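You operate a simulated robot arm through the tools that you are given. There is no shell and no other tool. Be economical: measure what you need, move in short steps, check, and stop when the job is done.

The job below is to be done with a simulated robot arm. You get a single attempt, and the scene is never put back.

TASK
Lift the yellow cylinder onto the blue trestles with the yellow bar.
Fine: latch shut before the lift; free the bar's hooks afterwards; the bar stays on the crane.

It is judged by the outcome, as a careful person would: the job done as asked, and still so three seconds after it is handed in. It fails if anything else is knocked over, pushed out of place, dropped, spilled or broken.

THE ROBOT
A 7-joint arm with a two-finger parallel gripper on a trunk, on a base that drives. Base frame: it is fixed to the floor where the robot stands at the start and does not move with it; the origin is under the middle of the robot, x ahead of it, y to its left, z up. Lengths are in mm, angles in degrees, forces in N, time in s.
It reaches about 926 mm from its shoulder. Its first joint turns from -115.0 to 115.0 degrees. Places, roughly: yellow latch [500, -1100, 1400]; tops of the blue trestles [0, -3800, 600]; yellow bar [-750, -1250, 750]; yellow cylinder [-500, -2000, 500]; blue motor [2000, -2000, 250]; grey motor [-250, -3000, 500]; green gearbox [2250, -3250, 250]; yellow railing [1000, -4750, 250]; black plate [-250, -2500, 500]; grey crate [1750, -1250, 250]. Payload 3.91 kg.
Tool frame: the origin (TCP) lies between the finger pads and is the grasp point; the fingertips stand 30 mm ahead of it; z points along the fingers, y is the line along which they close. Largest opening 110 mm; finger width 20, thickness 10; the body of the gripper, 48 by 112 mm, starts 55 mm behind the TCP.
Orientation is that of the tool frame in the base frame, as a unit quaternion [w, x, y, z]. With the fingers straight down and closing along the base's y, the tool's x points along the base's -x, its y along +y and its z along -z.

THE INTERFACE
- The arm moves only by the tool jog_arm. Its argument "moves" is a list of rows, each a list of 7 numbers: the shift along the tool's x, y, z in mm, then the turn, a rotation vector about the tool's x, y, z in degrees, then the finger opening in mm, from 0 to 110. In form: [[x, y, z, rx, ry, rz, hand], ...]. A call has 1 to 10 rows; each row is the pose to reach, as a shift and turn from the pose commanded when the call began, along the tool's axes at that moment. A row lasts 0.2 s, in which the tool goes at most 50 mm and 8.6 degrees; a call with a longer step from one row to the next is refused whole, and so is a gripper value outside its range. A pose out of reach is approached as far as the arm can. The call stops where the force on the tool passes 90 N (or 10 N more than at its start, if that is more) or the arm is blocked; 0.2 s more then pass. Each finger travels about 153 mm/s and halts on what it meets, pressing with about 22 N; the grip force reading is that of the motor and also rises with nothing between the fingers. The clock runs only during rows and for 0.2 s after the last one: add rows that repeat a pose to give the fingers time. The reply holds the time, the measured pose of the TCP, the force on the tool along the base axes, the opening and the grip force, in the units named above and with some noise, and new pictures: "show" is both (left out), scene, wrist or none.
- Cameras (640 x 400 px; columns grow to the right, rows downward): "scene" is now at [211.6, 146.4, 1607.3]; the picture's right is [-0.65, -0.76, 0.00], its down [-0.32, 0.28, -0.91] and it looks along [0.69, -0.59, -0.42] (base axes); focal length 246 px, centre (320, 200). "wrist" rides on the gripper at [72, 17, -103] in the tool frame; the picture's right is [-0.23, 0.97, 0.00], its down [-0.76, -0.18, -0.62] and it looks along [-0.61, -0.14, 0.78] (tool axes); focal length 222 px, centre (320, 200). There is no depth. A picture from a camera that has moved, and an enlarged one, comes with that camera's place and axes in the base frame and with its lens.
- lift_body(by): slides the trunk up (or, below 0, down) by that many mm; the arm and the scene camera ride with it, the base frame stays. It gives what a move gives, with no picture.
- roll_base(legs): drives the robot by 1 to 6 legs, each [ahead, left, turn to the left] in mm, mm and degrees, along the robot's own axes; the way and the turn of a leg run together, so that a leg with both is an arc; at most 1500 mm and 180 degrees a leg. The arm and the cameras ride along, it lands a little off, and it stops where it bumps. It gives what a move gives, and a new picture of the scene camera.
- head_to(pan, tilt): turns the head with the scene camera to pan (to the left, within 80 degrees either way) and tilt (down, from -29 to 69), counted from straight ahead of the robot. It gives what a move gives, and a new picture of the scene camera.
- inspect(camera, box): a new picture of the part [left, top, right, bottom] of that camera's present view, enlarged. It takes no simulated time.
- finish_job(): hands the job in; it is judged then, once.

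Go step by step. Nothing tells you exact positions but the pictures and the camera data: compare them with the known pose of the tool, close in by small moves and look again before you grip or let go. The budget is 120 turns and 260 pictures, counting those below and the enlarged ones. Unless the task says otherwise, let go and move clear before handing in.

The tools are called after ">>>" by a JSON object that holds its "fn" and its "kwargs". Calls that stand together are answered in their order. jog_arm: Moves the arm, as the interface text tells. Its arguments: {"type":"object","properties":{"moves":{"type":"array"},"show":{"type":"string","enum":["both","scene","wrist","none"]}},"required":["moves"]} The other tools are called the same way: lift_body (by) slides the trunk up or down; roll_base (legs) drives the base; head_to (pan, tilt) turns the head that bears the scene camera; inspect (camera, box) takes an enlarged picture of a part of a camera's view; finish_job () hands the job in.

At the start:

```text
time_s: 0.0
tool_pos: [399.2, -86.0, 1498.5]
tcp_rot: [0.0, 0.0, 1.0, 0.0]
wrist_force: [-0.3, -1.0, 1.1]
grip_width: 110.1
grasp_force: 0.0
trunk travel left (down, up): [-930.0, 60.0]
robot x, y, heading: [0.4, -1.1, 0.1]
head pan, tilt: [-40.6, 25.1]
```

scene: 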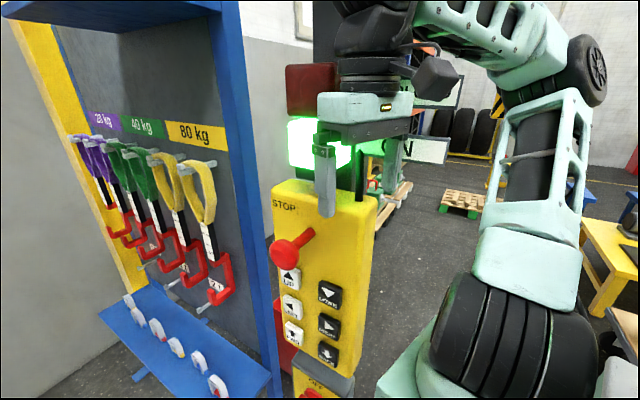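
wrist: 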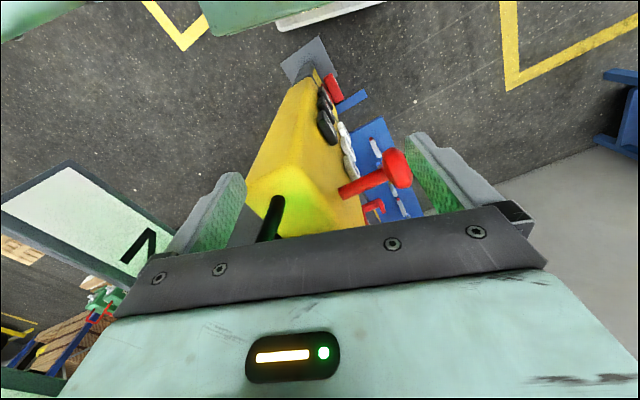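

I see a crane pendant right ahead and a rack of slings with weight ratings; I'll look around before moving anything.

>>> {"fn": "head_to", "kwargs": {"pan": -75, "tilt": 15}}

>>> {"fn": "inspect", "kwargs": {"camera": "scene", "box": [0, 0, 640, 400]}}

>>> {"fn": "head_to", "kwargs": {"pan": -30, "tilt": 30}}

>>> {"fn": "inspect", "kwargs": {"camera": "scene", "box": [240, 160, 440, 400]}}

```text
time_s: 1.0
tool_pos: [399.2, -87.1, 1499.4]
tcp_rot: [0.0, 0.0, 1.0, 0.0]
wrist_force: [-0.1, 0.2, 0.4]
grip_width: 110.1
grasp_force: 0.0
trunk travel left (down, up): [-930.0, 60.0]
robot x, y, heading: [0.7, -1.1, 0.1]
head pan, tilt: [-75.0, 15.0]
camera scene: at [165.9, 116.1, 1623.7], right [-0.97, -0.26, 0.0], down [-0.07, 0.25, -0.97], along [0.25, -0.93, -0.26], focal length 246 px, centre (320, 200)
```

scene: 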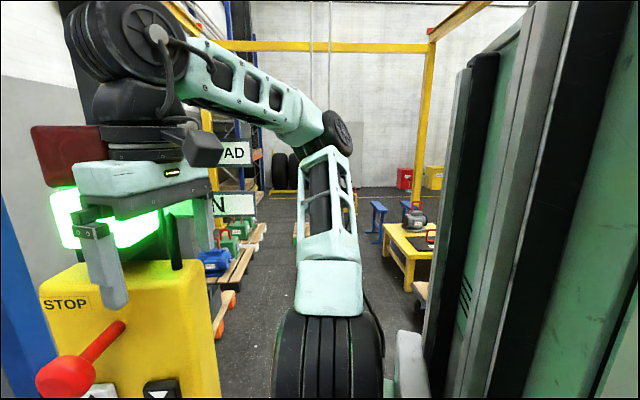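

```text
1.00 times, centred on (320, 200) of scene
camera zoom: at [165.9, 116.1, 1623.7], right [-0.97, -0.26, 0.0], down [-0.07, 0.25, -0.97], along [0.25, -0.93, -0.26], focal length 246 px, centre (320, 200)
```

zoom: 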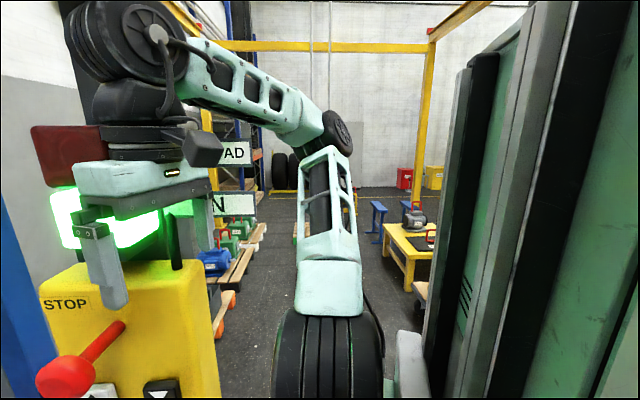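

```text
time_s: 2.1
tool_pos: [400.2, -86.5, 1498.8]
tcp_rot: [0.0, -0.001, 1.0, 0.0]
wrist_force: [-0.4, 0.3, 0.0]
grip_width: 109.9
grasp_force: 0.1
trunk travel left (down, up): [-930.0, 60.0]
robot x, y, heading: [2.8, -3.0, 0.1]
head pan, tilt: [-30.0, 30.0]
camera scene: at [220.0, 161.0, 1599.5], right [-0.5, -0.87, 0.0], down [-0.43, 0.25, -0.87], along [0.75, -0.43, -0.5], focal length 246 px, centre (320, 200)
```

scene: 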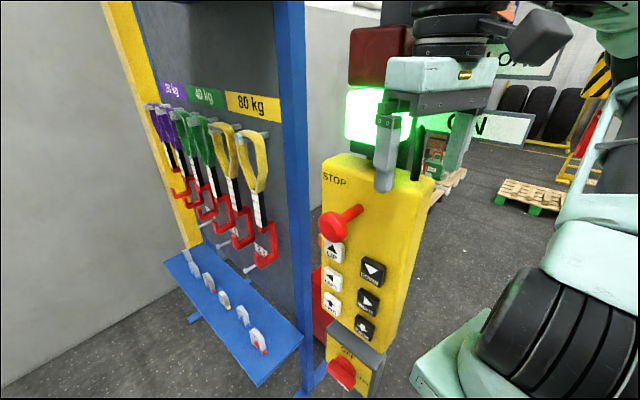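

```text
1.67 times, centred on (340, 280) of scene
camera zoom: at [220.0, 161.0, 1599.5], right [-0.5, -0.87, 0.0], down [-0.43, 0.25, -0.87], along [0.75, -0.43, -0.5], focal length 411 px, centre (287, 67)
```

zoom: 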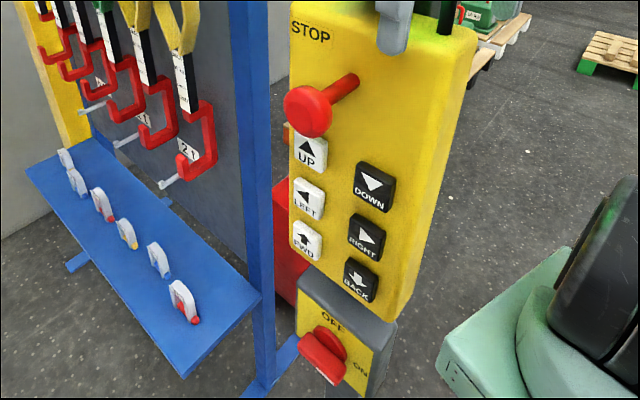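

The pendant has UP/DOWN, LEFT/RIGHT, FWD/BACK, a stop and an OFF/ON switch. The hook is hidden by the arm; let me look on the other side and higher.

>>> {"fn": "head_to", "kwargs": {"pan": 60, "tilt": 25}}

>>> {"fn": "head_to", "kwargs": {"pan": -60, "tilt": -25}}

>>> {"fn": "head_to", "kwargs": {"pan": 0, "tilt": 25}}

```text
time_s: 3.8
tool_pos: [399.3, -85.8, 1499.8]
tcp_rot: [0.0, 0.0, 1.0, 0.0]
wrist_force: [0.6, -0.1, -0.5]
grip_width: 110.3
grasp_force: 0.0
trunk travel left (down, up): [-930.0, 60.0]
robot x, y, heading: [-1.2, 1.1, -0.0]
head pan, tilt: [60.0, 25.0]
camera scene: at [187.8, 286.1, 1607.5], right [0.87, -0.5, 0.0], down [-0.21, -0.37, -0.91], along [0.45, 0.78, -0.42], focal length 246 px, centre (320, 200)
```

scene: 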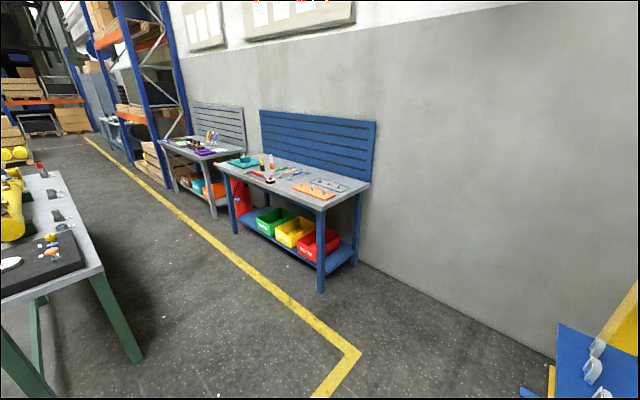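

```text
time_s: 5.8
tool_pos: [400.2, -87.0, 1499.3]
tcp_rot: [0.0, 0.0, 1.0, 0.0]
wrist_force: [0.2, 0.2, -0.3]
grip_width: 109.9
grasp_force: 0.1
trunk travel left (down, up): [-930.0, 60.0]
robot x, y, heading: [2.8, 1.0, -0.2]
head pan, tilt: [-60.0, -25.0]
camera scene: at [177.2, 144.8, 1683.5], right [-0.87, -0.5, 0.0], down [0.21, -0.37, -0.91], along [0.45, -0.78, 0.42], focal length 246 px, centre (320, 200)
```

scene: 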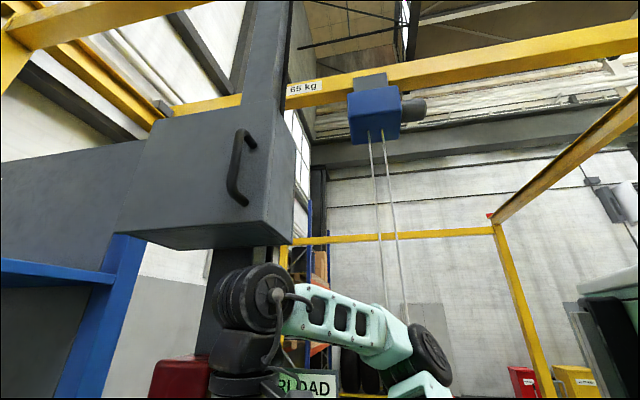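

```text
time_s: 7.1
tool_pos: [399.9, -85.7, 1498.3]
tcp_rot: [0.001, 0.0, 1.0, 0.0]
wrist_force: [0.1, -0.1, -0.3]
grip_width: 110.0
grasp_force: 0.1
trunk travel left (down, up): [-930.0, 60.0]
robot x, y, heading: [-1.8, -1.2, -0.1]
head pan, tilt: [0.0, 25.0]
camera scene: at [233.8, 206.3, 1607.5], right [0.0, -1.0, 0.0], down [-0.42, 0.0, -0.91], along [0.91, 0.0, -0.42], focal length 246 px, centre (320, 200)
```

scene: 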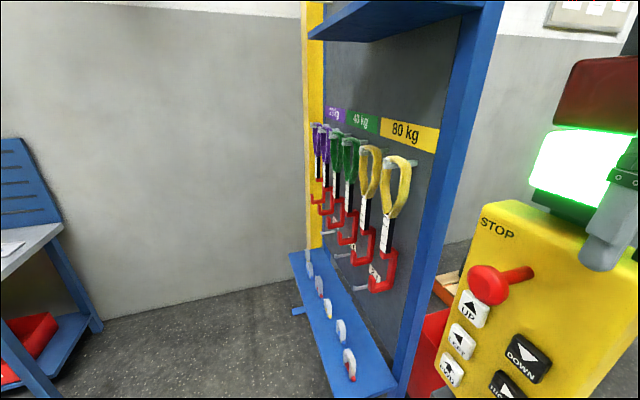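

The crane's hook is probably behind my forearm. I'll turn right in place to see the crane, bar and load.

>>> {"fn": "roll_base", "kwargs": {"legs": [[-100, 150, 0], [0, 0, -70]]}}

>>> {"fn": "head_to", "kwargs": {"pan": 40, "tilt": 15}}

>>> {"fn": "head_to", "kwargs": {"pan": -70, "tilt": 25}}

```text
time_s: 11.6
tool_pos: [-45.8, -256.6, 1498.4]
tcp_rot: [0.0, 0.577, 0.817, 0.0]
wrist_force: [0.3, 0.4, -0.5]
grip_width: 109.8
grasp_force: 0.1
trunk travel left (down, up): [-930.0, 60.0]
robot x, y, heading: [-101.0, 149.1, -70.3]
head pan, tilt: [0.0, 25.0]
camera scene: at [172.7, -0.5, 1607.5], right [-0.94, -0.34, 0.0], down [-0.14, 0.4, -0.91], along [0.31, -0.85, -0.42], focal length 246 px, centre (320, 200)
```

scene: 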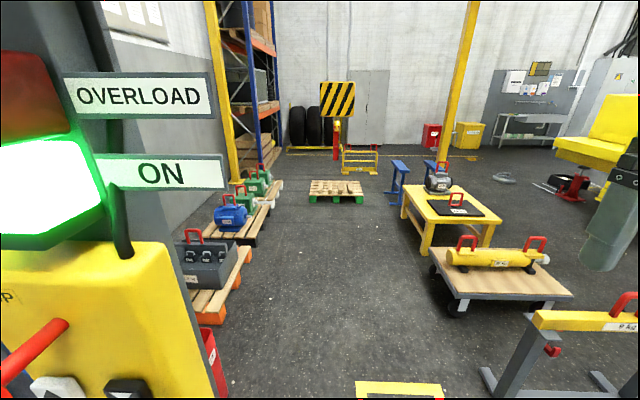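

```text
time_s: 12.7
tool_pos: [-44.8, -255.1, 1499.6]
tcp_rot: [0.0, 0.576, 0.817, 0.0]
wrist_force: [-1.0, 1.1, 0.5]
grip_width: 110.1
grasp_force: 0.0
trunk travel left (down, up): [-930.0, 60.0]
robot x, y, heading: [-99.9, 150.1, -70.6]
head pan, tilt: [40.0, 15.0]
camera scene: at [222.3, 39.0, 1623.7], right [-0.51, -0.86, 0.0], down [-0.22, 0.13, -0.97], along [0.83, -0.49, -0.26], focal length 246 px, centre (320, 200)
```

scene: 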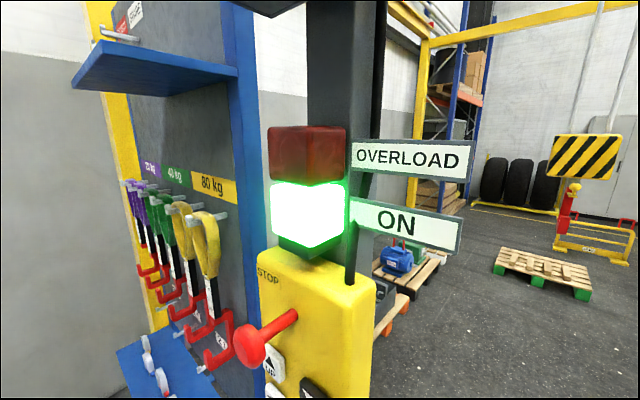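

```text
time_s: 14.6
tool_pos: [-45.4, -255.5, 1499.3]
tcp_rot: [0.001, 0.576, 0.817, 0.001]
wrist_force: [0.3, -0.7, 0.3]
grip_width: 110.1
grasp_force: 0.1
trunk travel left (down, up): [-930.0, 60.0]
robot x, y, heading: [-100.9, 148.6, -69.9]
head pan, tilt: [-70.0, 25.0]
camera scene: at [70.8, 27.3, 1607.5], right [-0.64, 0.77, 0.0], down [0.33, 0.27, -0.91], along [-0.7, -0.58, -0.42], focal length 246 px, centre (320, 200)
```

scene: 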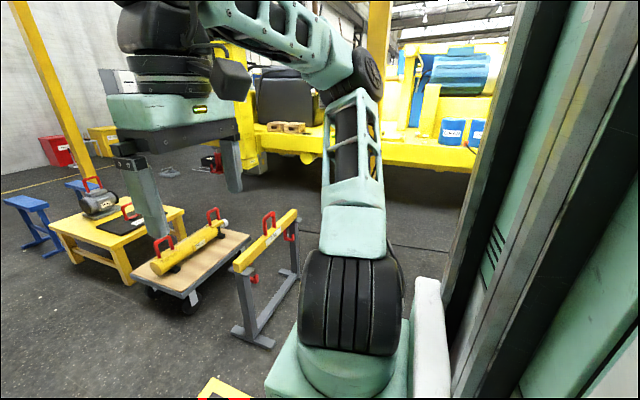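

Everything is visible now: the crane hook block, bar on a stand, cylinder on a cart, trestles at the back. I'll zoom in on these.

>>> {"fn": "head_to", "kwargs": {"pan": 0, "tilt": 20}}

>>> {"fn": "inspect", "kwargs": {"camera": "scene", "box": [290, 60, 390, 150]}}

>>> {"fn": "inspect", "kwargs": {"camera": "scene", "box": [380, 130, 540, 230]}}

>>> {"fn": "head_to", "kwargs": {"pan": -35, "tilt": 30}}

>>> {"fn": "inspect", "kwargs": {"camera": "scene", "box": [200, 80, 420, 260]}}

```text
time_s: 16.0
tool_pos: [-45.6, -254.7, 1499.2]
tcp_rot: [0.0, 0.576, 0.818, -0.001]
wrist_force: [0.0, 0.9, -0.4]
grip_width: 110.0
grasp_force: 0.1
trunk travel left (down, up): [-930.0, 60.0]
robot x, y, heading: [-97.9, 150.8, -70.4]
head pan, tilt: [0.0, 20.0]
camera scene: at [173.0, -1.5, 1615.5], right [-0.94, -0.34, 0.0], down [-0.11, 0.32, -0.94], along [0.32, -0.89, -0.34], focal length 246 px, centre (320, 200)
```

scene: 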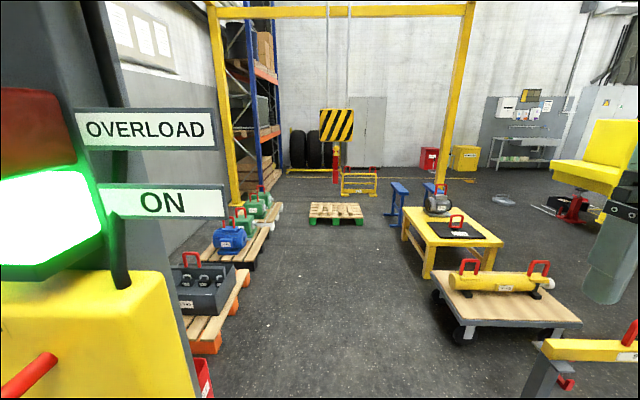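

```text
4.44 times, centred on (340, 105) of scene
camera zoom: at [173.0, -1.5, 1615.5], right [-0.94, -0.34, 0.0], down [-0.11, 0.32, -0.94], along [0.32, -0.89, -0.34], focal length 1095 px, centre (231, 622)
```

zoom: 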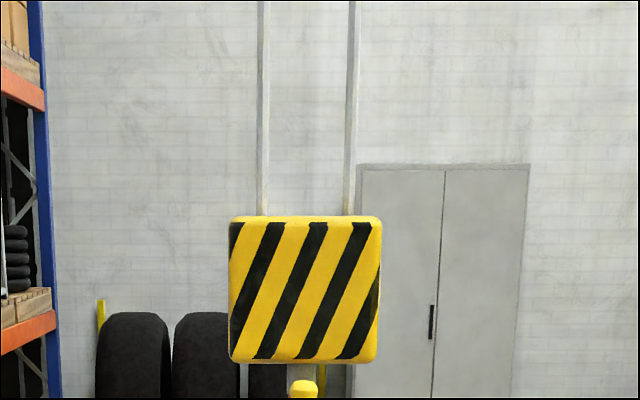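

```text
4.00 times, centred on (460, 180) of scene
camera zoom: at [173.0, -1.5, 1615.5], right [-0.94, -0.34, 0.0], down [-0.11, 0.32, -0.94], along [0.32, -0.89, -0.34], focal length 986 px, centre (-240, 280)
```

zoom: 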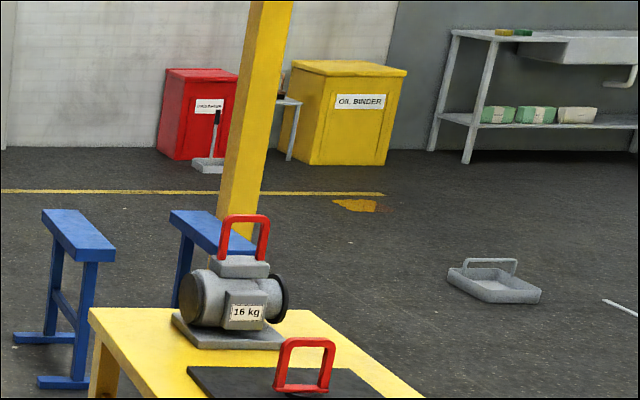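

```text
time_s: 17.0
tool_pos: [-46.5, -255.5, 1499.0]
tcp_rot: [0.001, 0.576, 0.817, -0.001]
wrist_force: [0.0, -0.5, 0.3]
grip_width: 110.0
grasp_force: 0.0
trunk travel left (down, up): [-930.0, 60.0]
robot x, y, heading: [-97.1, 149.7, -70.6]
head pan, tilt: [-35.0, 30.0]
camera scene: at [117.8, -1.0, 1599.5], right [-0.96, 0.26, 0.0], down [0.13, 0.48, -0.87], along [-0.23, -0.84, -0.5], focal length 246 px, centre (320, 200)
```

scene: 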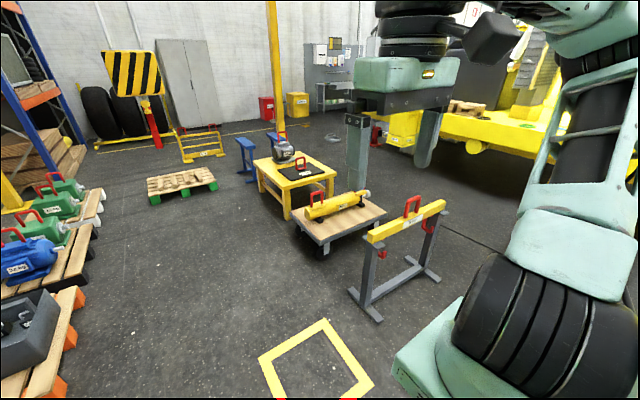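

```text
2.22 times, centred on (310, 170) of scene
camera zoom: at [117.8, -1.0, 1599.5], right [-0.96, 0.26, 0.0], down [0.13, 0.48, -0.87], along [-0.23, -0.84, -0.5], focal length 548 px, centre (342, 267)
```

zoom: 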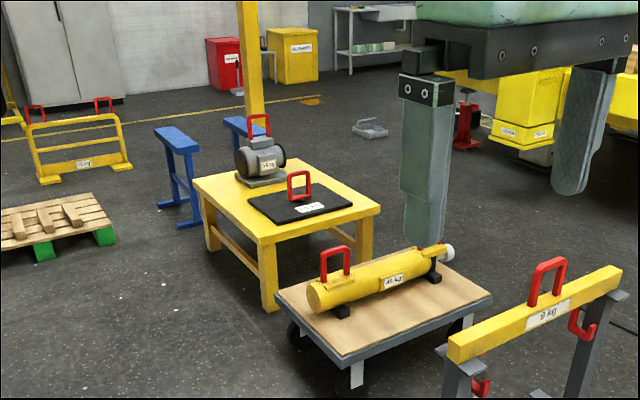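

>>> {"fn": "inspect", "kwargs": {"camera": "scene", "box": [115, 85, 215, 160]}}

>>> {"fn": "inspect", "kwargs": {"camera": "scene", "box": [340, 180, 460, 320]}}

>>> {"fn": "inspect", "kwargs": {"camera": "scene", "box": [285, 150, 395, 250]}}

```text
5.33 times, centred on (165, 122) of scene
camera zoom: at [117.8, -1.0, 1599.5], right [-0.96, 0.26, 0.0], down [0.13, 0.48, -0.87], along [-0.23, -0.84, -0.5], focal length 1314 px, centre (1147, 613)
```

zoom: 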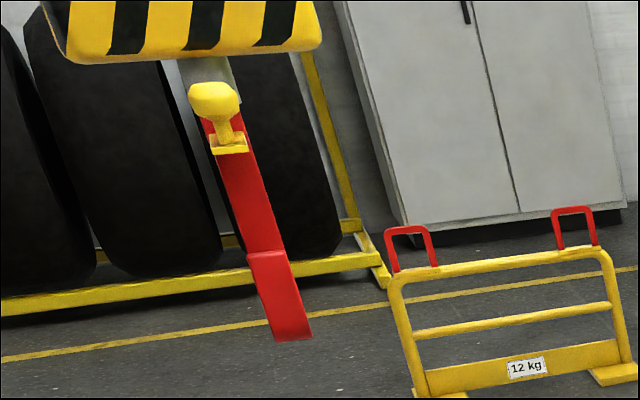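

```text
2.86 times, centred on (400, 250) of scene
camera zoom: at [117.8, -1.0, 1599.5], right [-0.96, 0.26, 0.0], down [0.13, 0.48, -0.87], along [-0.23, -0.84, -0.5], focal length 704 px, centre (91, 57)
```

zoom: 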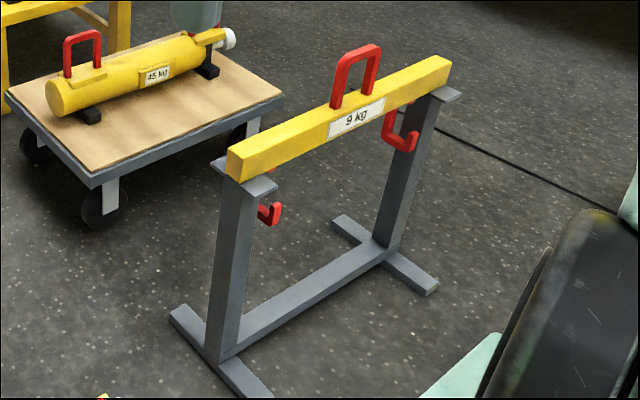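

```text
4.00 times, centred on (340, 200) of scene
camera zoom: at [117.8, -1.0, 1599.5], right [-0.96, 0.26, 0.0], down [0.13, 0.48, -0.87], along [-0.23, -0.84, -0.5], focal length 986 px, centre (240, 200)
```

zoom: 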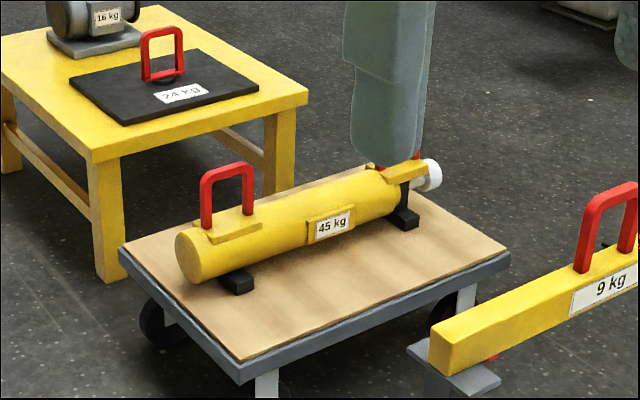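

Bar (9 kg) sits on a stand about parallel to the 45 kg cylinder; the crane (65 kg) hook hangs near [490,-1100]. I'll drive closer to study the hook and its latch.

>>> {"fn": "roll_base", "kwargs": {"legs": [[450, 0, 10]]}}

>>> {"fn": "head_to", "kwargs": {"pan": 0, "tilt": 10}}

>>> {"fn": "inspect", "kwargs": {"camera": "scene", "box": [260, 130, 400, 260]}}

```text
time_s: 19.7
tool_pos: [206.0, -640.2, 1498.7]
tcp_rot: [0.0, 0.504, 0.864, -0.001]
wrist_force: [0.2, 0.6, 0.1]
grip_width: 110.0
grasp_force: 0.1
trunk travel left (down, up): [-930.0, 60.0]
robot x, y, heading: [84.2, -251.1, -60.4]
head pan, tilt: [-35.0, 30.0]
camera scene: at [324.1, -361.8, 1599.5], right [-1.0, 0.09, 0.0], down [0.05, 0.5, -0.87], along [-0.08, -0.86, -0.5], focal length 246 px, centre (320, 200)
```

scene: 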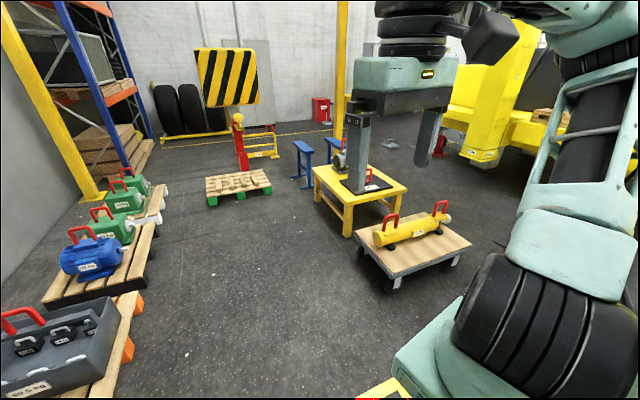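

```text
time_s: 20.7
tool_pos: [207.0, -640.3, 1499.2]
tcp_rot: [0.0, 0.504, 0.864, -0.001]
wrist_force: [-0.8, 0.4, -0.6]
grip_width: 110.1
grasp_force: 0.1
trunk travel left (down, up): [-930.0, 60.0]
robot x, y, heading: [87.0, -252.8, -60.5]
head pan, tilt: [0.0, 10.0]
camera scene: at [378.5, -352.8, 1631.8], right [-0.87, -0.49, 0.0], down [-0.09, 0.15, -0.98], along [0.49, -0.86, -0.17], focal length 246 px, centre (320, 200)
```

scene: 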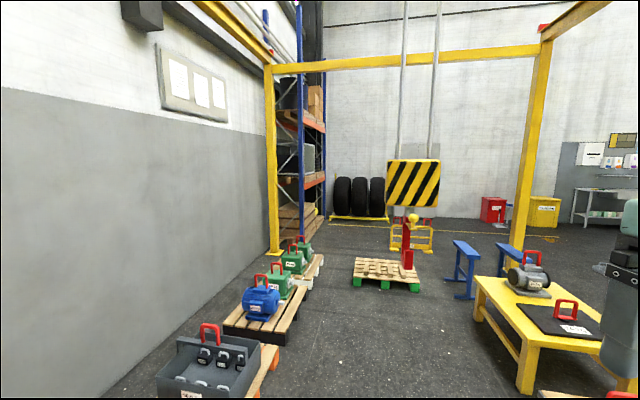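

```text
3.08 times, centred on (330, 195) of scene
camera zoom: at [378.5, -352.8, 1631.8], right [-0.87, -0.49, 0.0], down [-0.09, 0.15, -0.98], along [0.49, -0.86, -0.17], focal length 758 px, centre (289, 215)
```

zoom: 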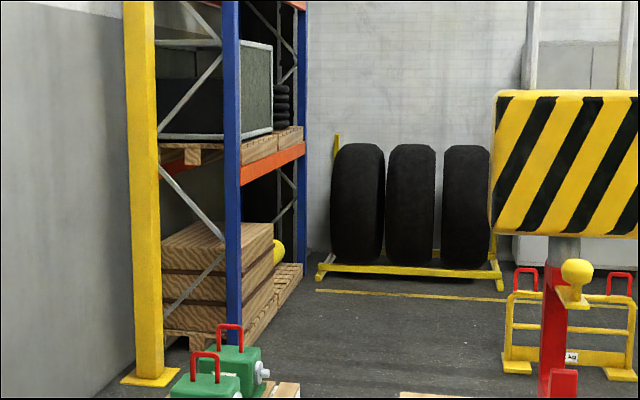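

>>> {"fn": "roll_base", "kwargs": {"legs": [[0, -400, 30]]}}

>>> {"fn": "head_to", "kwargs": {"pan": -15, "tilt": 15}}

```text
time_s: 23.2
tool_pos: [99.0, -808.8, 1499.2]
tcp_rot: [0.001, 0.263, 0.965, 0.0]
wrist_force: [0.3, 0.6, 0.3]
grip_width: 110.0
grasp_force: 0.0
trunk travel left (down, up): [-930.0, 60.0]
robot x, y, heading: [-201.5, -533.1, -30.7]
head pan, tilt: [0.0, 10.0]
camera scene: at [105.7, -472.9, 1631.8], right [-0.51, -0.86, 0.0], down [-0.15, 0.09, -0.98], along [0.85, -0.5, -0.17], focal length 246 px, centre (320, 200)
```

scene: 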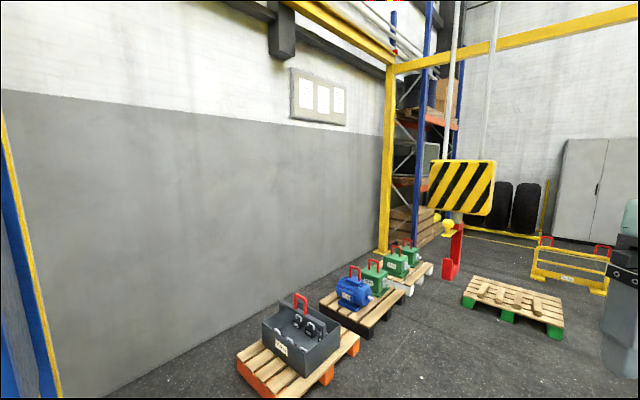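

```text
time_s: 24.0
tool_pos: [99.3, -807.8, 1497.5]
tcp_rot: [0.0, 0.265, 0.964, 0.001]
wrist_force: [0.1, -0.4, -0.2]
grip_width: 110.0
grasp_force: 0.1
trunk travel left (down, up): [-930.0, 60.0]
robot x, y, heading: [-194.5, -533.3, -30.6]
head pan, tilt: [-15.0, 15.0]
camera scene: at [91.0, -492.4, 1623.7], right [-0.71, -0.7, 0.0], down [-0.18, 0.18, -0.97], along [0.68, -0.69, -0.26], focal length 246 px, centre (320, 200)
```

scene: 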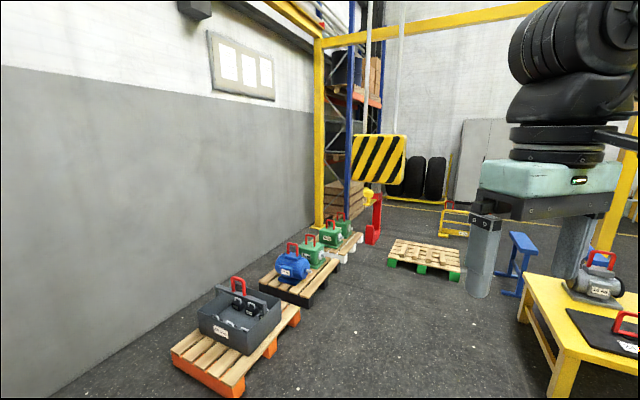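

>>> {"fn": "inspect", "kwargs": {"camera": "scene", "box": [330, 170, 410, 250]}}

>>> {"fn": "head_to", "kwargs": {"pan": -80, "tilt": 35}}

```text
5.00 times, centred on (370, 210) of scene
camera zoom: at [91.0, -492.4, 1623.7], right [-0.71, -0.7, 0.0], down [-0.18, 0.18, -0.97], along [0.68, -0.69, -0.26], focal length 1232 px, centre (70, 150)
```

zoom: 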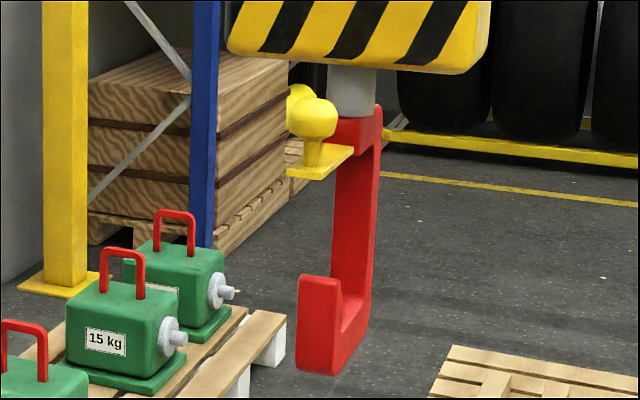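

```text
time_s: 25.3
tool_pos: [100.1, -808.2, 1498.9]
tcp_rot: [0.001, 0.263, 0.965, 0.0]
wrist_force: [-0.1, -0.3, 0.2]
grip_width: 110.2
grasp_force: 0.1
trunk travel left (down, up): [-930.0, 60.0]
robot x, y, heading: [-202.6, -531.0, -30.4]
head pan, tilt: [-80.0, 35.0]
camera scene: at [-5.3, -508.1, 1591.7], right [-0.94, 0.35, 0.0], down [0.2, 0.54, -0.82], along [-0.29, -0.77, -0.57], focal length 246 px, centre (320, 200)
```

scene: 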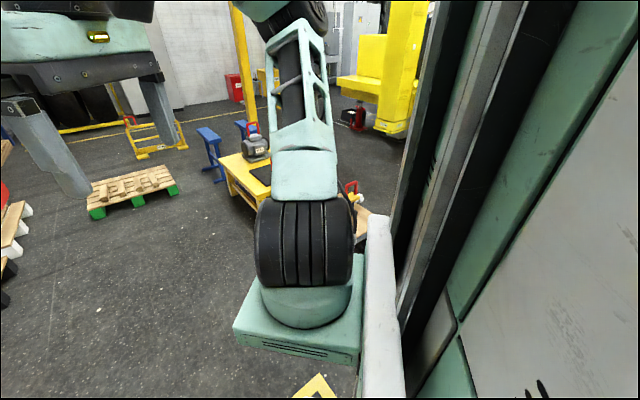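

The crane hook is a C opening toward +y with a yellow latch flap (knob) standing open at the top. I'll back off and turn to study the bar and cylinder hooks closely.

>>> {"fn": "roll_base", "kwargs": {"legs": [[0, 300, -80]]}}

>>> {"fn": "head_to", "kwargs": {"pan": -25, "tilt": 30}}

>>> {"fn": "head_to", "kwargs": {"pan": 0, "tilt": 30}}

```text
time_s: 29.2
tool_pos: [-155.8, -781.6, 1500.3]
tcp_rot: [0.001, 0.822, 0.569, 0.001]
wrist_force: [-0.2, -0.1, 0.3]
grip_width: 110.4
grasp_force: 0.0
trunk travel left (down, up): [-930.0, 60.0]
robot x, y, heading: [61.6, -440.0, -110.6]
head pan, tilt: [-80.0, 35.0]
camera scene: at [119.5, -625.0, 1591.7], right [0.18, 0.98, 0.0], down [0.56, -0.1, -0.82], along [-0.81, 0.15, -0.57], focal length 246 px, centre (320, 200)
```

scene: 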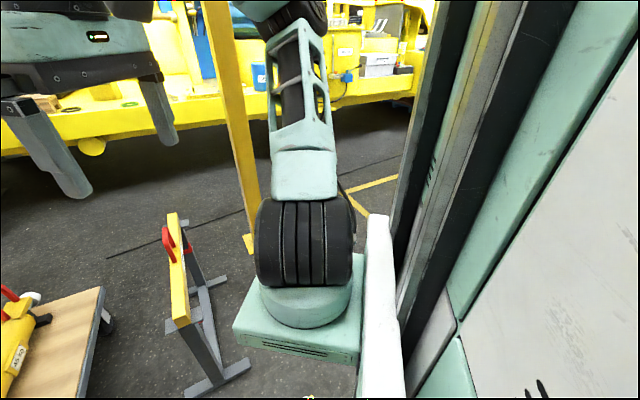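

```text
time_s: 30.4
tool_pos: [-156.0, -782.7, 1499.3]
tcp_rot: [0.001, 0.822, 0.569, 0.0]
wrist_force: [-0.1, 0.1, 0.7]
grip_width: 110.0
grasp_force: 0.1
trunk travel left (down, up): [-930.0, 60.0]
robot x, y, heading: [63.9, -439.8, -110.6]
head pan, tilt: [-25.0, 30.0]
camera scene: at [141.6, -704.4, 1599.5], right [-0.7, 0.71, 0.0], down [0.36, 0.35, -0.87], along [-0.62, -0.61, -0.5], focal length 246 px, centre (320, 200)
```

scene: 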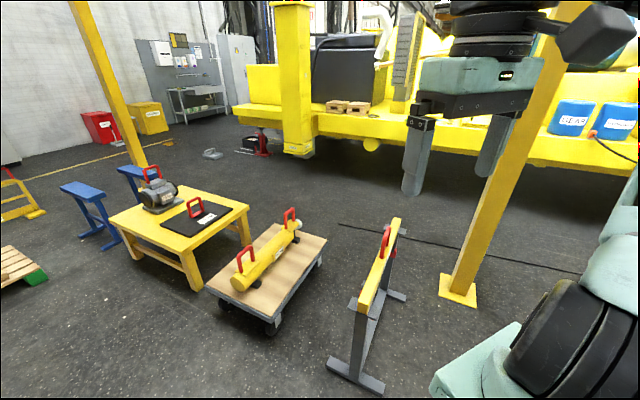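

```text
time_s: 31.3
tool_pos: [-156.6, -781.4, 1498.9]
tcp_rot: [0.0, 0.822, 0.569, -0.001]
wrist_force: [-0.6, -0.1, 0.0]
grip_width: 110.1
grasp_force: 0.1
trunk travel left (down, up): [-930.0, 60.0]
robot x, y, heading: [69.8, -436.8, -110.6]
head pan, tilt: [0.0, 30.0]
camera scene: at [174.4, -725.7, 1599.5], right [-0.94, 0.35, 0.0], down [0.18, 0.47, -0.87], along [-0.3, -0.81, -0.5], focal length 246 px, centre (320, 200)
```

scene: 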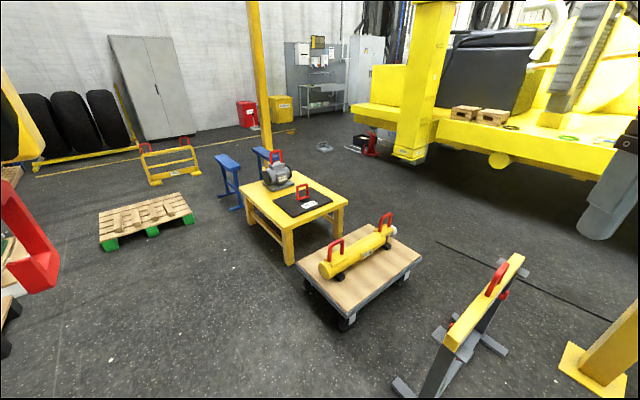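

>>> {"fn": "inspect", "kwargs": {"camera": "scene", "box": [420, 235, 540, 395]}}

>>> {"fn": "inspect", "kwargs": {"camera": "scene", "box": [300, 195, 430, 325]}}

>>> {"fn": "inspect", "kwargs": {"camera": "scene", "box": [190, 135, 310, 215]}}

>>> {"fn": "head_to", "kwargs": {"pan": 50, "tilt": 10}}

```text
2.50 times, centred on (480, 315) of scene
camera zoom: at [174.4, -725.7, 1599.5], right [-0.94, 0.35, 0.0], down [0.18, 0.47, -0.87], along [-0.3, -0.81, -0.5], focal length 616 px, centre (-80, -88)
```

zoom: 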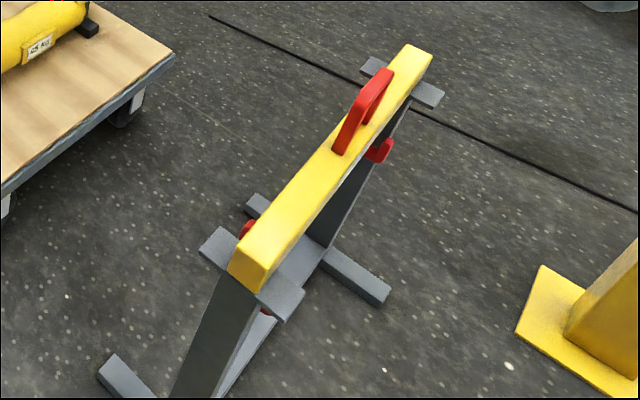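

```text
3.08 times, centred on (365, 260) of scene
camera zoom: at [174.4, -725.7, 1599.5], right [-0.94, 0.35, 0.0], down [0.18, 0.47, -0.87], along [-0.3, -0.81, -0.5], focal length 758 px, centre (182, 15)
```

zoom: 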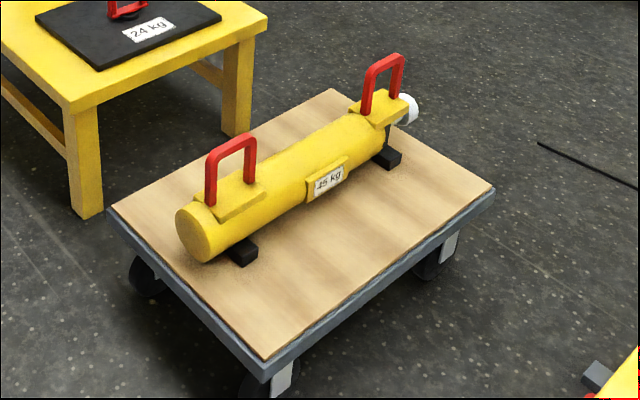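

```text
5.00 times, centred on (250, 175) of scene
camera zoom: at [174.4, -725.7, 1599.5], right [-0.94, 0.35, 0.0], down [0.18, 0.47, -0.87], along [-0.3, -0.81, -0.5], focal length 1232 px, centre (670, 325)
```

zoom: 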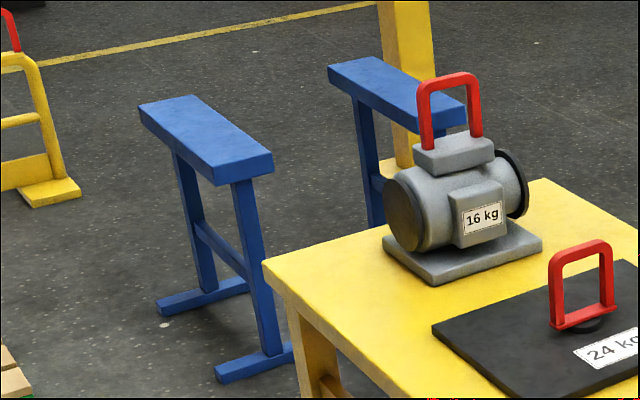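

```text
time_s: 32.5
tool_pos: [-156.8, -781.5, 1499.8]
tcp_rot: [0.0, 0.823, 0.568, 0.001]
wrist_force: [0.4, -0.1, -0.1]
grip_width: 110.0
grasp_force: 0.0
trunk travel left (down, up): [-930.0, 60.0]
robot x, y, heading: [64.7, -437.8, -110.7]
head pan, tilt: [50.0, 10.0]
camera scene: at [251.8, -722.1, 1631.8], right [-0.87, -0.49, 0.0], down [-0.09, 0.15, -0.98], along [0.48, -0.86, -0.17], focal length 246 px, centre (320, 200)
```

scene: 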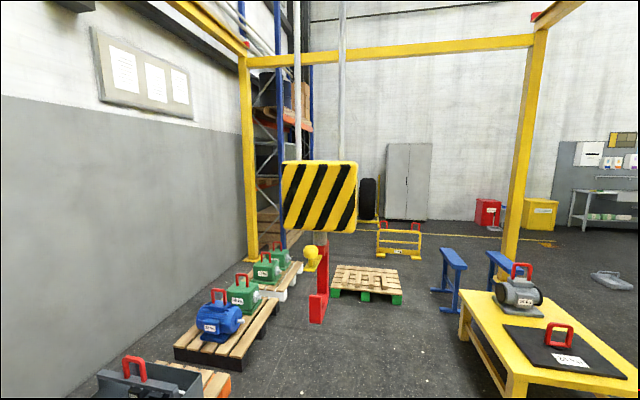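

All loads, the hook and the bar are aligned at ~17° to my axes, every hook opening toward (-0.3,+0.95). Now I go back to the pendant, with a heading that lets me watch the crane.

>>> {"fn": "roll_base", "kwargs": {"legs": [[0, -300, 0], [-680, 0, 0], [0, 0, 40]]}}

>>> {"fn": "head_to", "kwargs": {"pan": 30, "tilt": 35}}

```text
time_s: 39.8
tool_pos: [63.7, -95.7, 1498.2]
tcp_rot: [0.001, 0.57, 0.822, 0.001]
wrist_force: [-0.2, -0.6, -0.1]
grip_width: 110.1
grasp_force: 0.1
trunk travel left (down, up): [-930.0, 60.0]
robot x, y, heading: [5.4, 307.9, -69.3]
head pan, tilt: [50.0, 10.0]
camera scene: at [333.9, 219.0, 1631.9], right [-0.33, -0.94, 0.0], down [-0.16, 0.06, -0.98], along [0.93, -0.33, -0.17], focal length 246 px, centre (320, 200)
```

scene: 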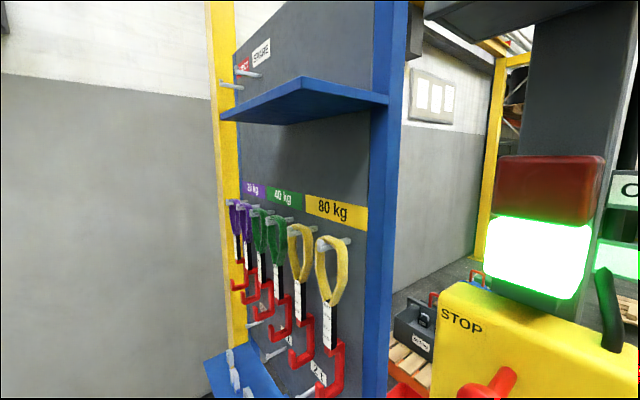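

```text
time_s: 40.6
tool_pos: [63.7, -95.5, 1499.0]
tcp_rot: [0.0, 0.57, 0.821, 0.0]
wrist_force: [0.3, 0.4, 0.6]
grip_width: 110.1
grasp_force: 0.1
trunk travel left (down, up): [-930.0, 60.0]
robot x, y, heading: [2.9, 308.2, -69.1]
head pan, tilt: [30.0, 35.0]
camera scene: at [314.4, 194.0, 1591.8], right [-0.63, -0.77, 0.0], down [-0.44, 0.36, -0.82], along [0.63, -0.52, -0.57], focal length 246 px, centre (320, 200)
```

scene: 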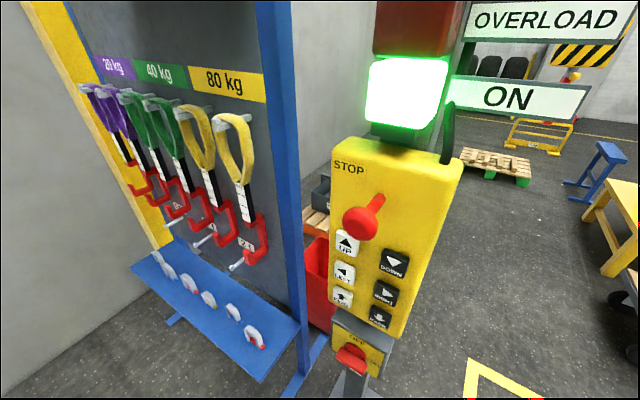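

>>> {"fn": "inspect", "kwargs": {"camera": "scene", "box": [320, 160, 480, 330]}}

```text
2.35 times, centred on (400, 245) of scene
camera zoom: at [314.4, 194.0, 1591.8], right [-0.63, -0.77, 0.0], down [-0.44, 0.36, -0.82], along [0.63, -0.52, -0.57], focal length 580 px, centre (132, 94)
```

zoom: 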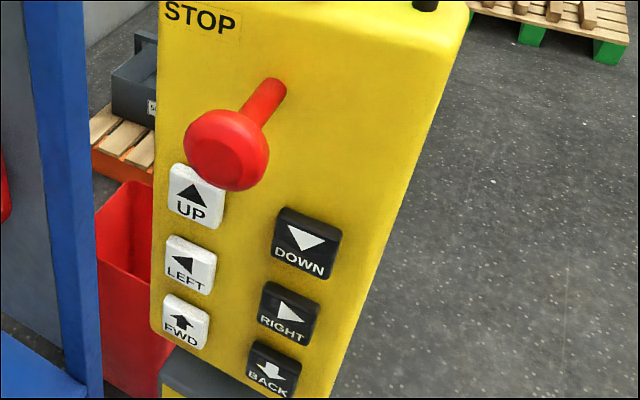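

The pendant's face looks back toward me (normal about (-0.3,+0.95)), with buttons at z≈1255/1168/1085, columns near (543,-60) and (456,-88). I back off a little, square up, and swing the closed gripper to point forward.

>>> {"fn": "roll_base", "kwargs": {"legs": [[-80, 0, -4]]}}

>>> {"fn": "jog_arm", "kwargs": {"moves": [[0, 20, 20, 0, -8.5, 0, 50], [0, 40, 40, 0, -17, 0, 0], [0, 60, 60, 0, -25.5, 0, 0], [0, 80, 80, 0, -34, 0, 0], [0, 100, 100, 0, -42.5, 0, 0], [0, 120, 120, 0, -51, 0, 0], [0, 140, 140, 0, -59.5, 0, 0], [0, 160, 160, 0, -68, 0, 0], [0, 180, 180, 0, -76.5, 0, 0], [0, 200, 200, 0, -85, 0, 0]]}}

```text
time_s: 41.7
tool_pos: [10.5, -21.2, 1498.2]
tcp_rot: [0.0, 0.598, 0.801, 0.0]
wrist_force: [0.0, -0.8, -0.2]
grip_width: 110.0
grasp_force: 0.1
trunk travel left (down, up): [-930.0, 60.0]
robot x, y, heading: [-17.5, 390.8, -73.5]
head pan, tilt: [30.0, 35.0]
camera scene: at [279.7, 248.5, 1591.6], right [-0.69, -0.73, 0.0], down [-0.42, 0.4, -0.82], along [0.59, -0.56, -0.57], focal length 246 px, centre (320, 200)
```

scene: 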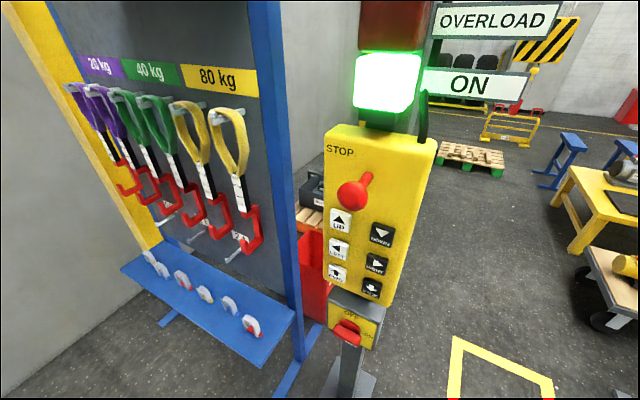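

```text
time_s: 43.9
tool_pos: [242.7, 52.8, 1292.5]
tcp_rot: [0.542, 0.442, 0.589, -0.405]
wrist_force: [0.1, -0.1, -0.3]
grip_width: 0.1
grasp_force: 22.3
out of reach, approached as far as the arm can: row 1, 2, 3, 4, 5, 6, 7, 8, 9, 10
trunk travel left (down, up): [-930.0, 60.0]
robot x, y, heading: [-21.5, 384.1, -73.4]
head pan, tilt: [30.0, 35.0]
camera scene: at [279.2, 249.6, 1592.0], right [-0.69, -0.73, 0.0], down [-0.42, 0.39, -0.82], along [0.59, -0.56, -0.57], focal length 246 px, centre (320, 200)
camera wrist: at [226.0, 162.5, 1228.5], right [0.94, 0.26, 0.23], down [-0.33, 0.48, 0.81], along [0.1, -0.84, 0.54], focal length 222 px, centre (320, 200)
```

scene: 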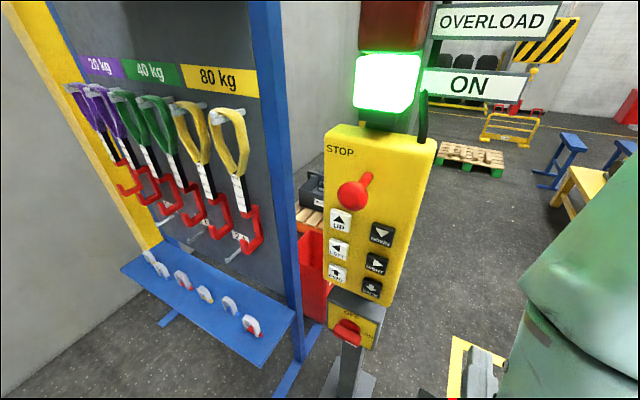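
wrist: 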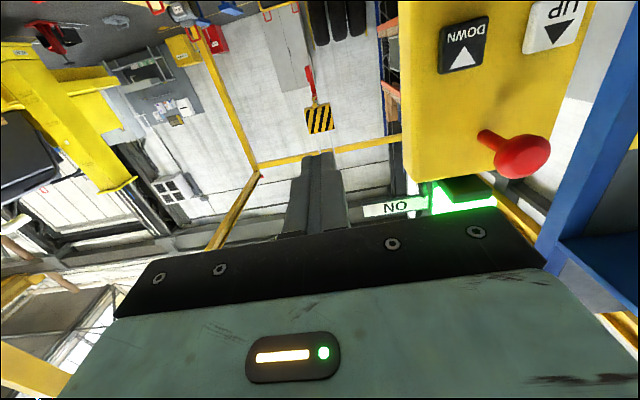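

The gripper points at the pendant and the wrist view confirms the button positions (DOWN ≈ (457,-87,1262), UP ≈ (545,-61,1262)). I move the fingertips in front of RIGHT.

>>> {"fn": "jog_arm", "kwargs": {"moves": [[30, 40, 20, 0, -5, 0, 0], [60, 80, 40, 0, -5, 0, 0], [90, 120, 60, 0, -5, 0, 0], [109, 150, 90, 0, -5, 0, 0], [109, 163, 134, 0, -5, 0, 0], [109, 163, 134, 0, -5, 0, 0]]}}

>>> {"fn": "head_to", "kwargs": {"pan": 0, "tilt": 20}}

```text
refused: row 1 steps farther than a row can; nothing moved
```

```text
time_s: 44.9
tool_pos: [240.3, 51.8, 1290.8]
tcp_rot: [0.54, 0.443, 0.59, -0.406]
wrist_force: [-0.3, 0.4, -0.1]
grip_width: 0.0
grasp_force: 22.5
trunk travel left (down, up): [-930.0, 60.0]
robot x, y, heading: [-21.0, 384.2, -73.8]
head pan, tilt: [0.0, 20.0]
camera scene: at [242.3, 220.3, 1615.5], right [-0.96, -0.28, 0.0], down [-0.1, 0.33, -0.94], along [0.27, -0.9, -0.34], focal length 246 px, centre (320, 200)
```

scene: 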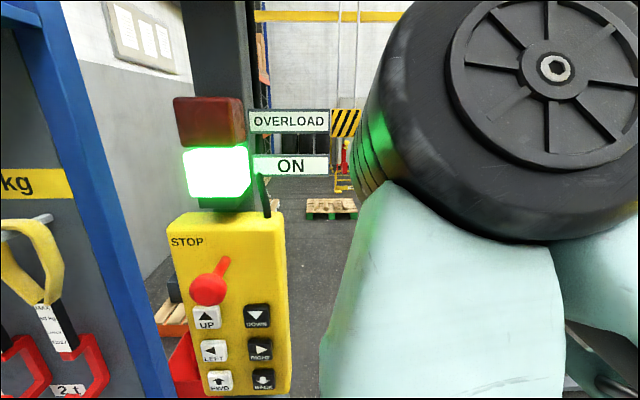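

>>> {"fn": "jog_arm", "kwargs": {"moves": [[22, 33, 20, 0, -5, 0, 0], [44, 66, 40, 0, -5, 0, 0], [66, 99, 55, 0, -5, 0, 0], [88, 132, 70, 0, -5, 0, 0], [109, 163, 90, 0, -5, 0, 0], [109, 163, 134, 0, -5, 0, 0], [109, 163, 134, 0, -5, 0, 0]]}}

```text
time_s: 46.5
tool_pos: [433.2, -22.5, 1171.8]
tcp_rot: [0.566, 0.423, 0.567, -0.424]
wrist_force: [-0.5, 0.5, 0.5]
grip_width: 0.2
grasp_force: 22.4
trunk travel left (down, up): [-930.0, 60.0]
robot x, y, heading: [-21.5, 386.0, -73.8]
head pan, tilt: [0.0, 20.0]
camera scene: at [242.3, 220.3, 1615.5], right [-0.96, -0.28, 0.0], down [-0.1, 0.33, -0.94], along [0.27, -0.9, -0.34], focal length 246 px, centre (320, 200)
camera wrist: at [420.0, 82.5, 1099.2], right [0.93, 0.28, 0.23], down [-0.35, 0.55, 0.76], along [0.09, -0.79, 0.61], focal length 222 px, centre (320, 200)
```

scene: 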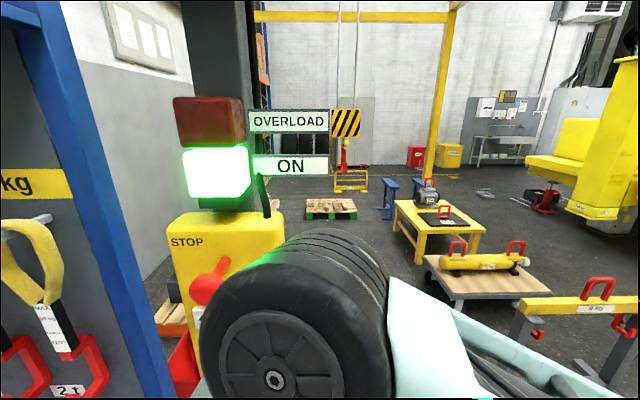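
wrist: 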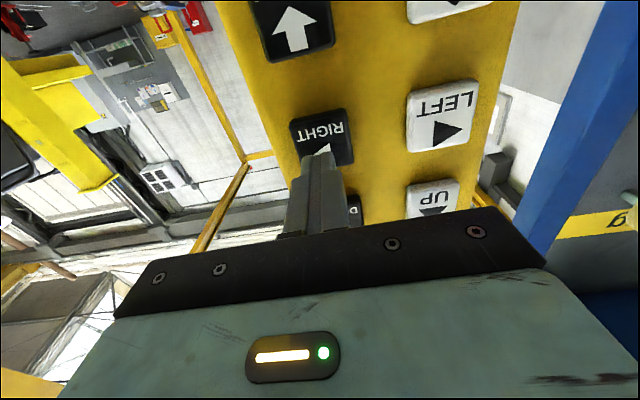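

The view is ideal: hook, bar, cylinder and trestles are all visible, and my fingertips are in front of RIGHT. I try a short press.

>>> {"fn": "jog_arm", "kwargs": {"moves": [[0, 0, 30, 0, 0, 0, 0], [0, 0, 48, 0, 0, 0, 0], [0, 0, 48, 0, 0, 0, 0], [0, 0, 48, 0, 0, 0, 0]]}}

```text
time_s: 47.5
tool_pos: [445.6, -63.5, 1171.0]
tcp_rot: [0.566, 0.422, 0.569, -0.421]
wrist_force: [-9.8, 30.7, -2.3]
grip_width: 0.3
grasp_force: 22.1
trunk travel left (down, up): [-930.0, 60.0]
robot x, y, heading: [-20.9, 382.5, -73.3]
head pan, tilt: [0.0, 20.0]
camera scene: at [241.5, 222.6, 1615.8], right [-0.96, -0.28, 0.0], down [-0.1, 0.33, -0.94], along [0.27, -0.9, -0.34], focal length 246 px, centre (320, 200)
camera wrist: at [431.7, 40.5, 1098.4], right [0.93, 0.28, 0.23], down [-0.35, 0.54, 0.76], along [0.09, -0.79, 0.61], focal length 222 px, centre (320, 200)
```

scene: 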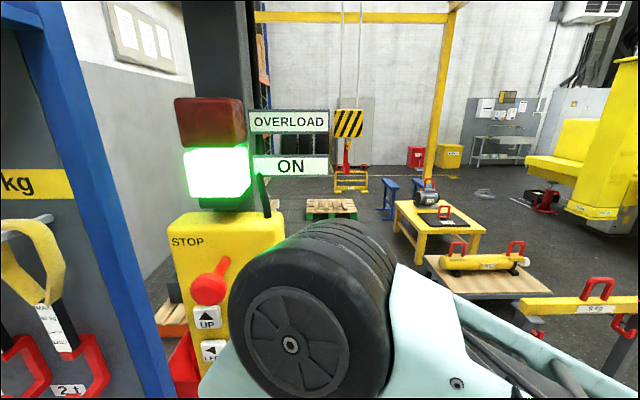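
wrist: 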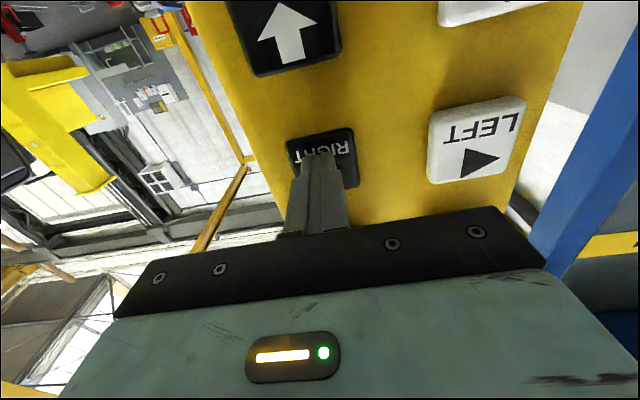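

>>> {"fn": "jog_arm", "kwargs": {"moves": [[0, 0, 2, 0, 0, 0, 0], [0, 0, 2, 0, 0, 0, 0], [0, 0, 2, 0, 0, 0, 0], [0, 0, 2, 0, 0, 0, 0], [0, 0, 2, 0, 0, 0, 0]], "show": "scene"}}

```text
time_s: 48.6
tool_pos: [446.4, -65.1, 1171.3]
tcp_rot: [0.566, 0.424, 0.568, -0.422]
wrist_force: [-16.6, 39.1, -9.4]
grip_width: 0.0
grasp_force: 21.8
trunk travel left (down, up): [-930.0, 60.0]
robot x, y, heading: [-21.0, 389.1, -73.7]
head pan, tilt: [0.0, 20.0]
camera scene: at [241.3, 222.8, 1615.9], right [-0.96, -0.28, 0.0], down [-0.1, 0.33, -0.94], along [0.27, -0.9, -0.34], focal length 246 px, centre (320, 200)
```

scene: 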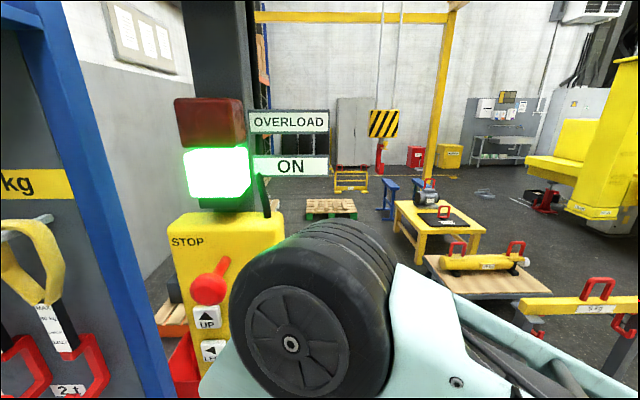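

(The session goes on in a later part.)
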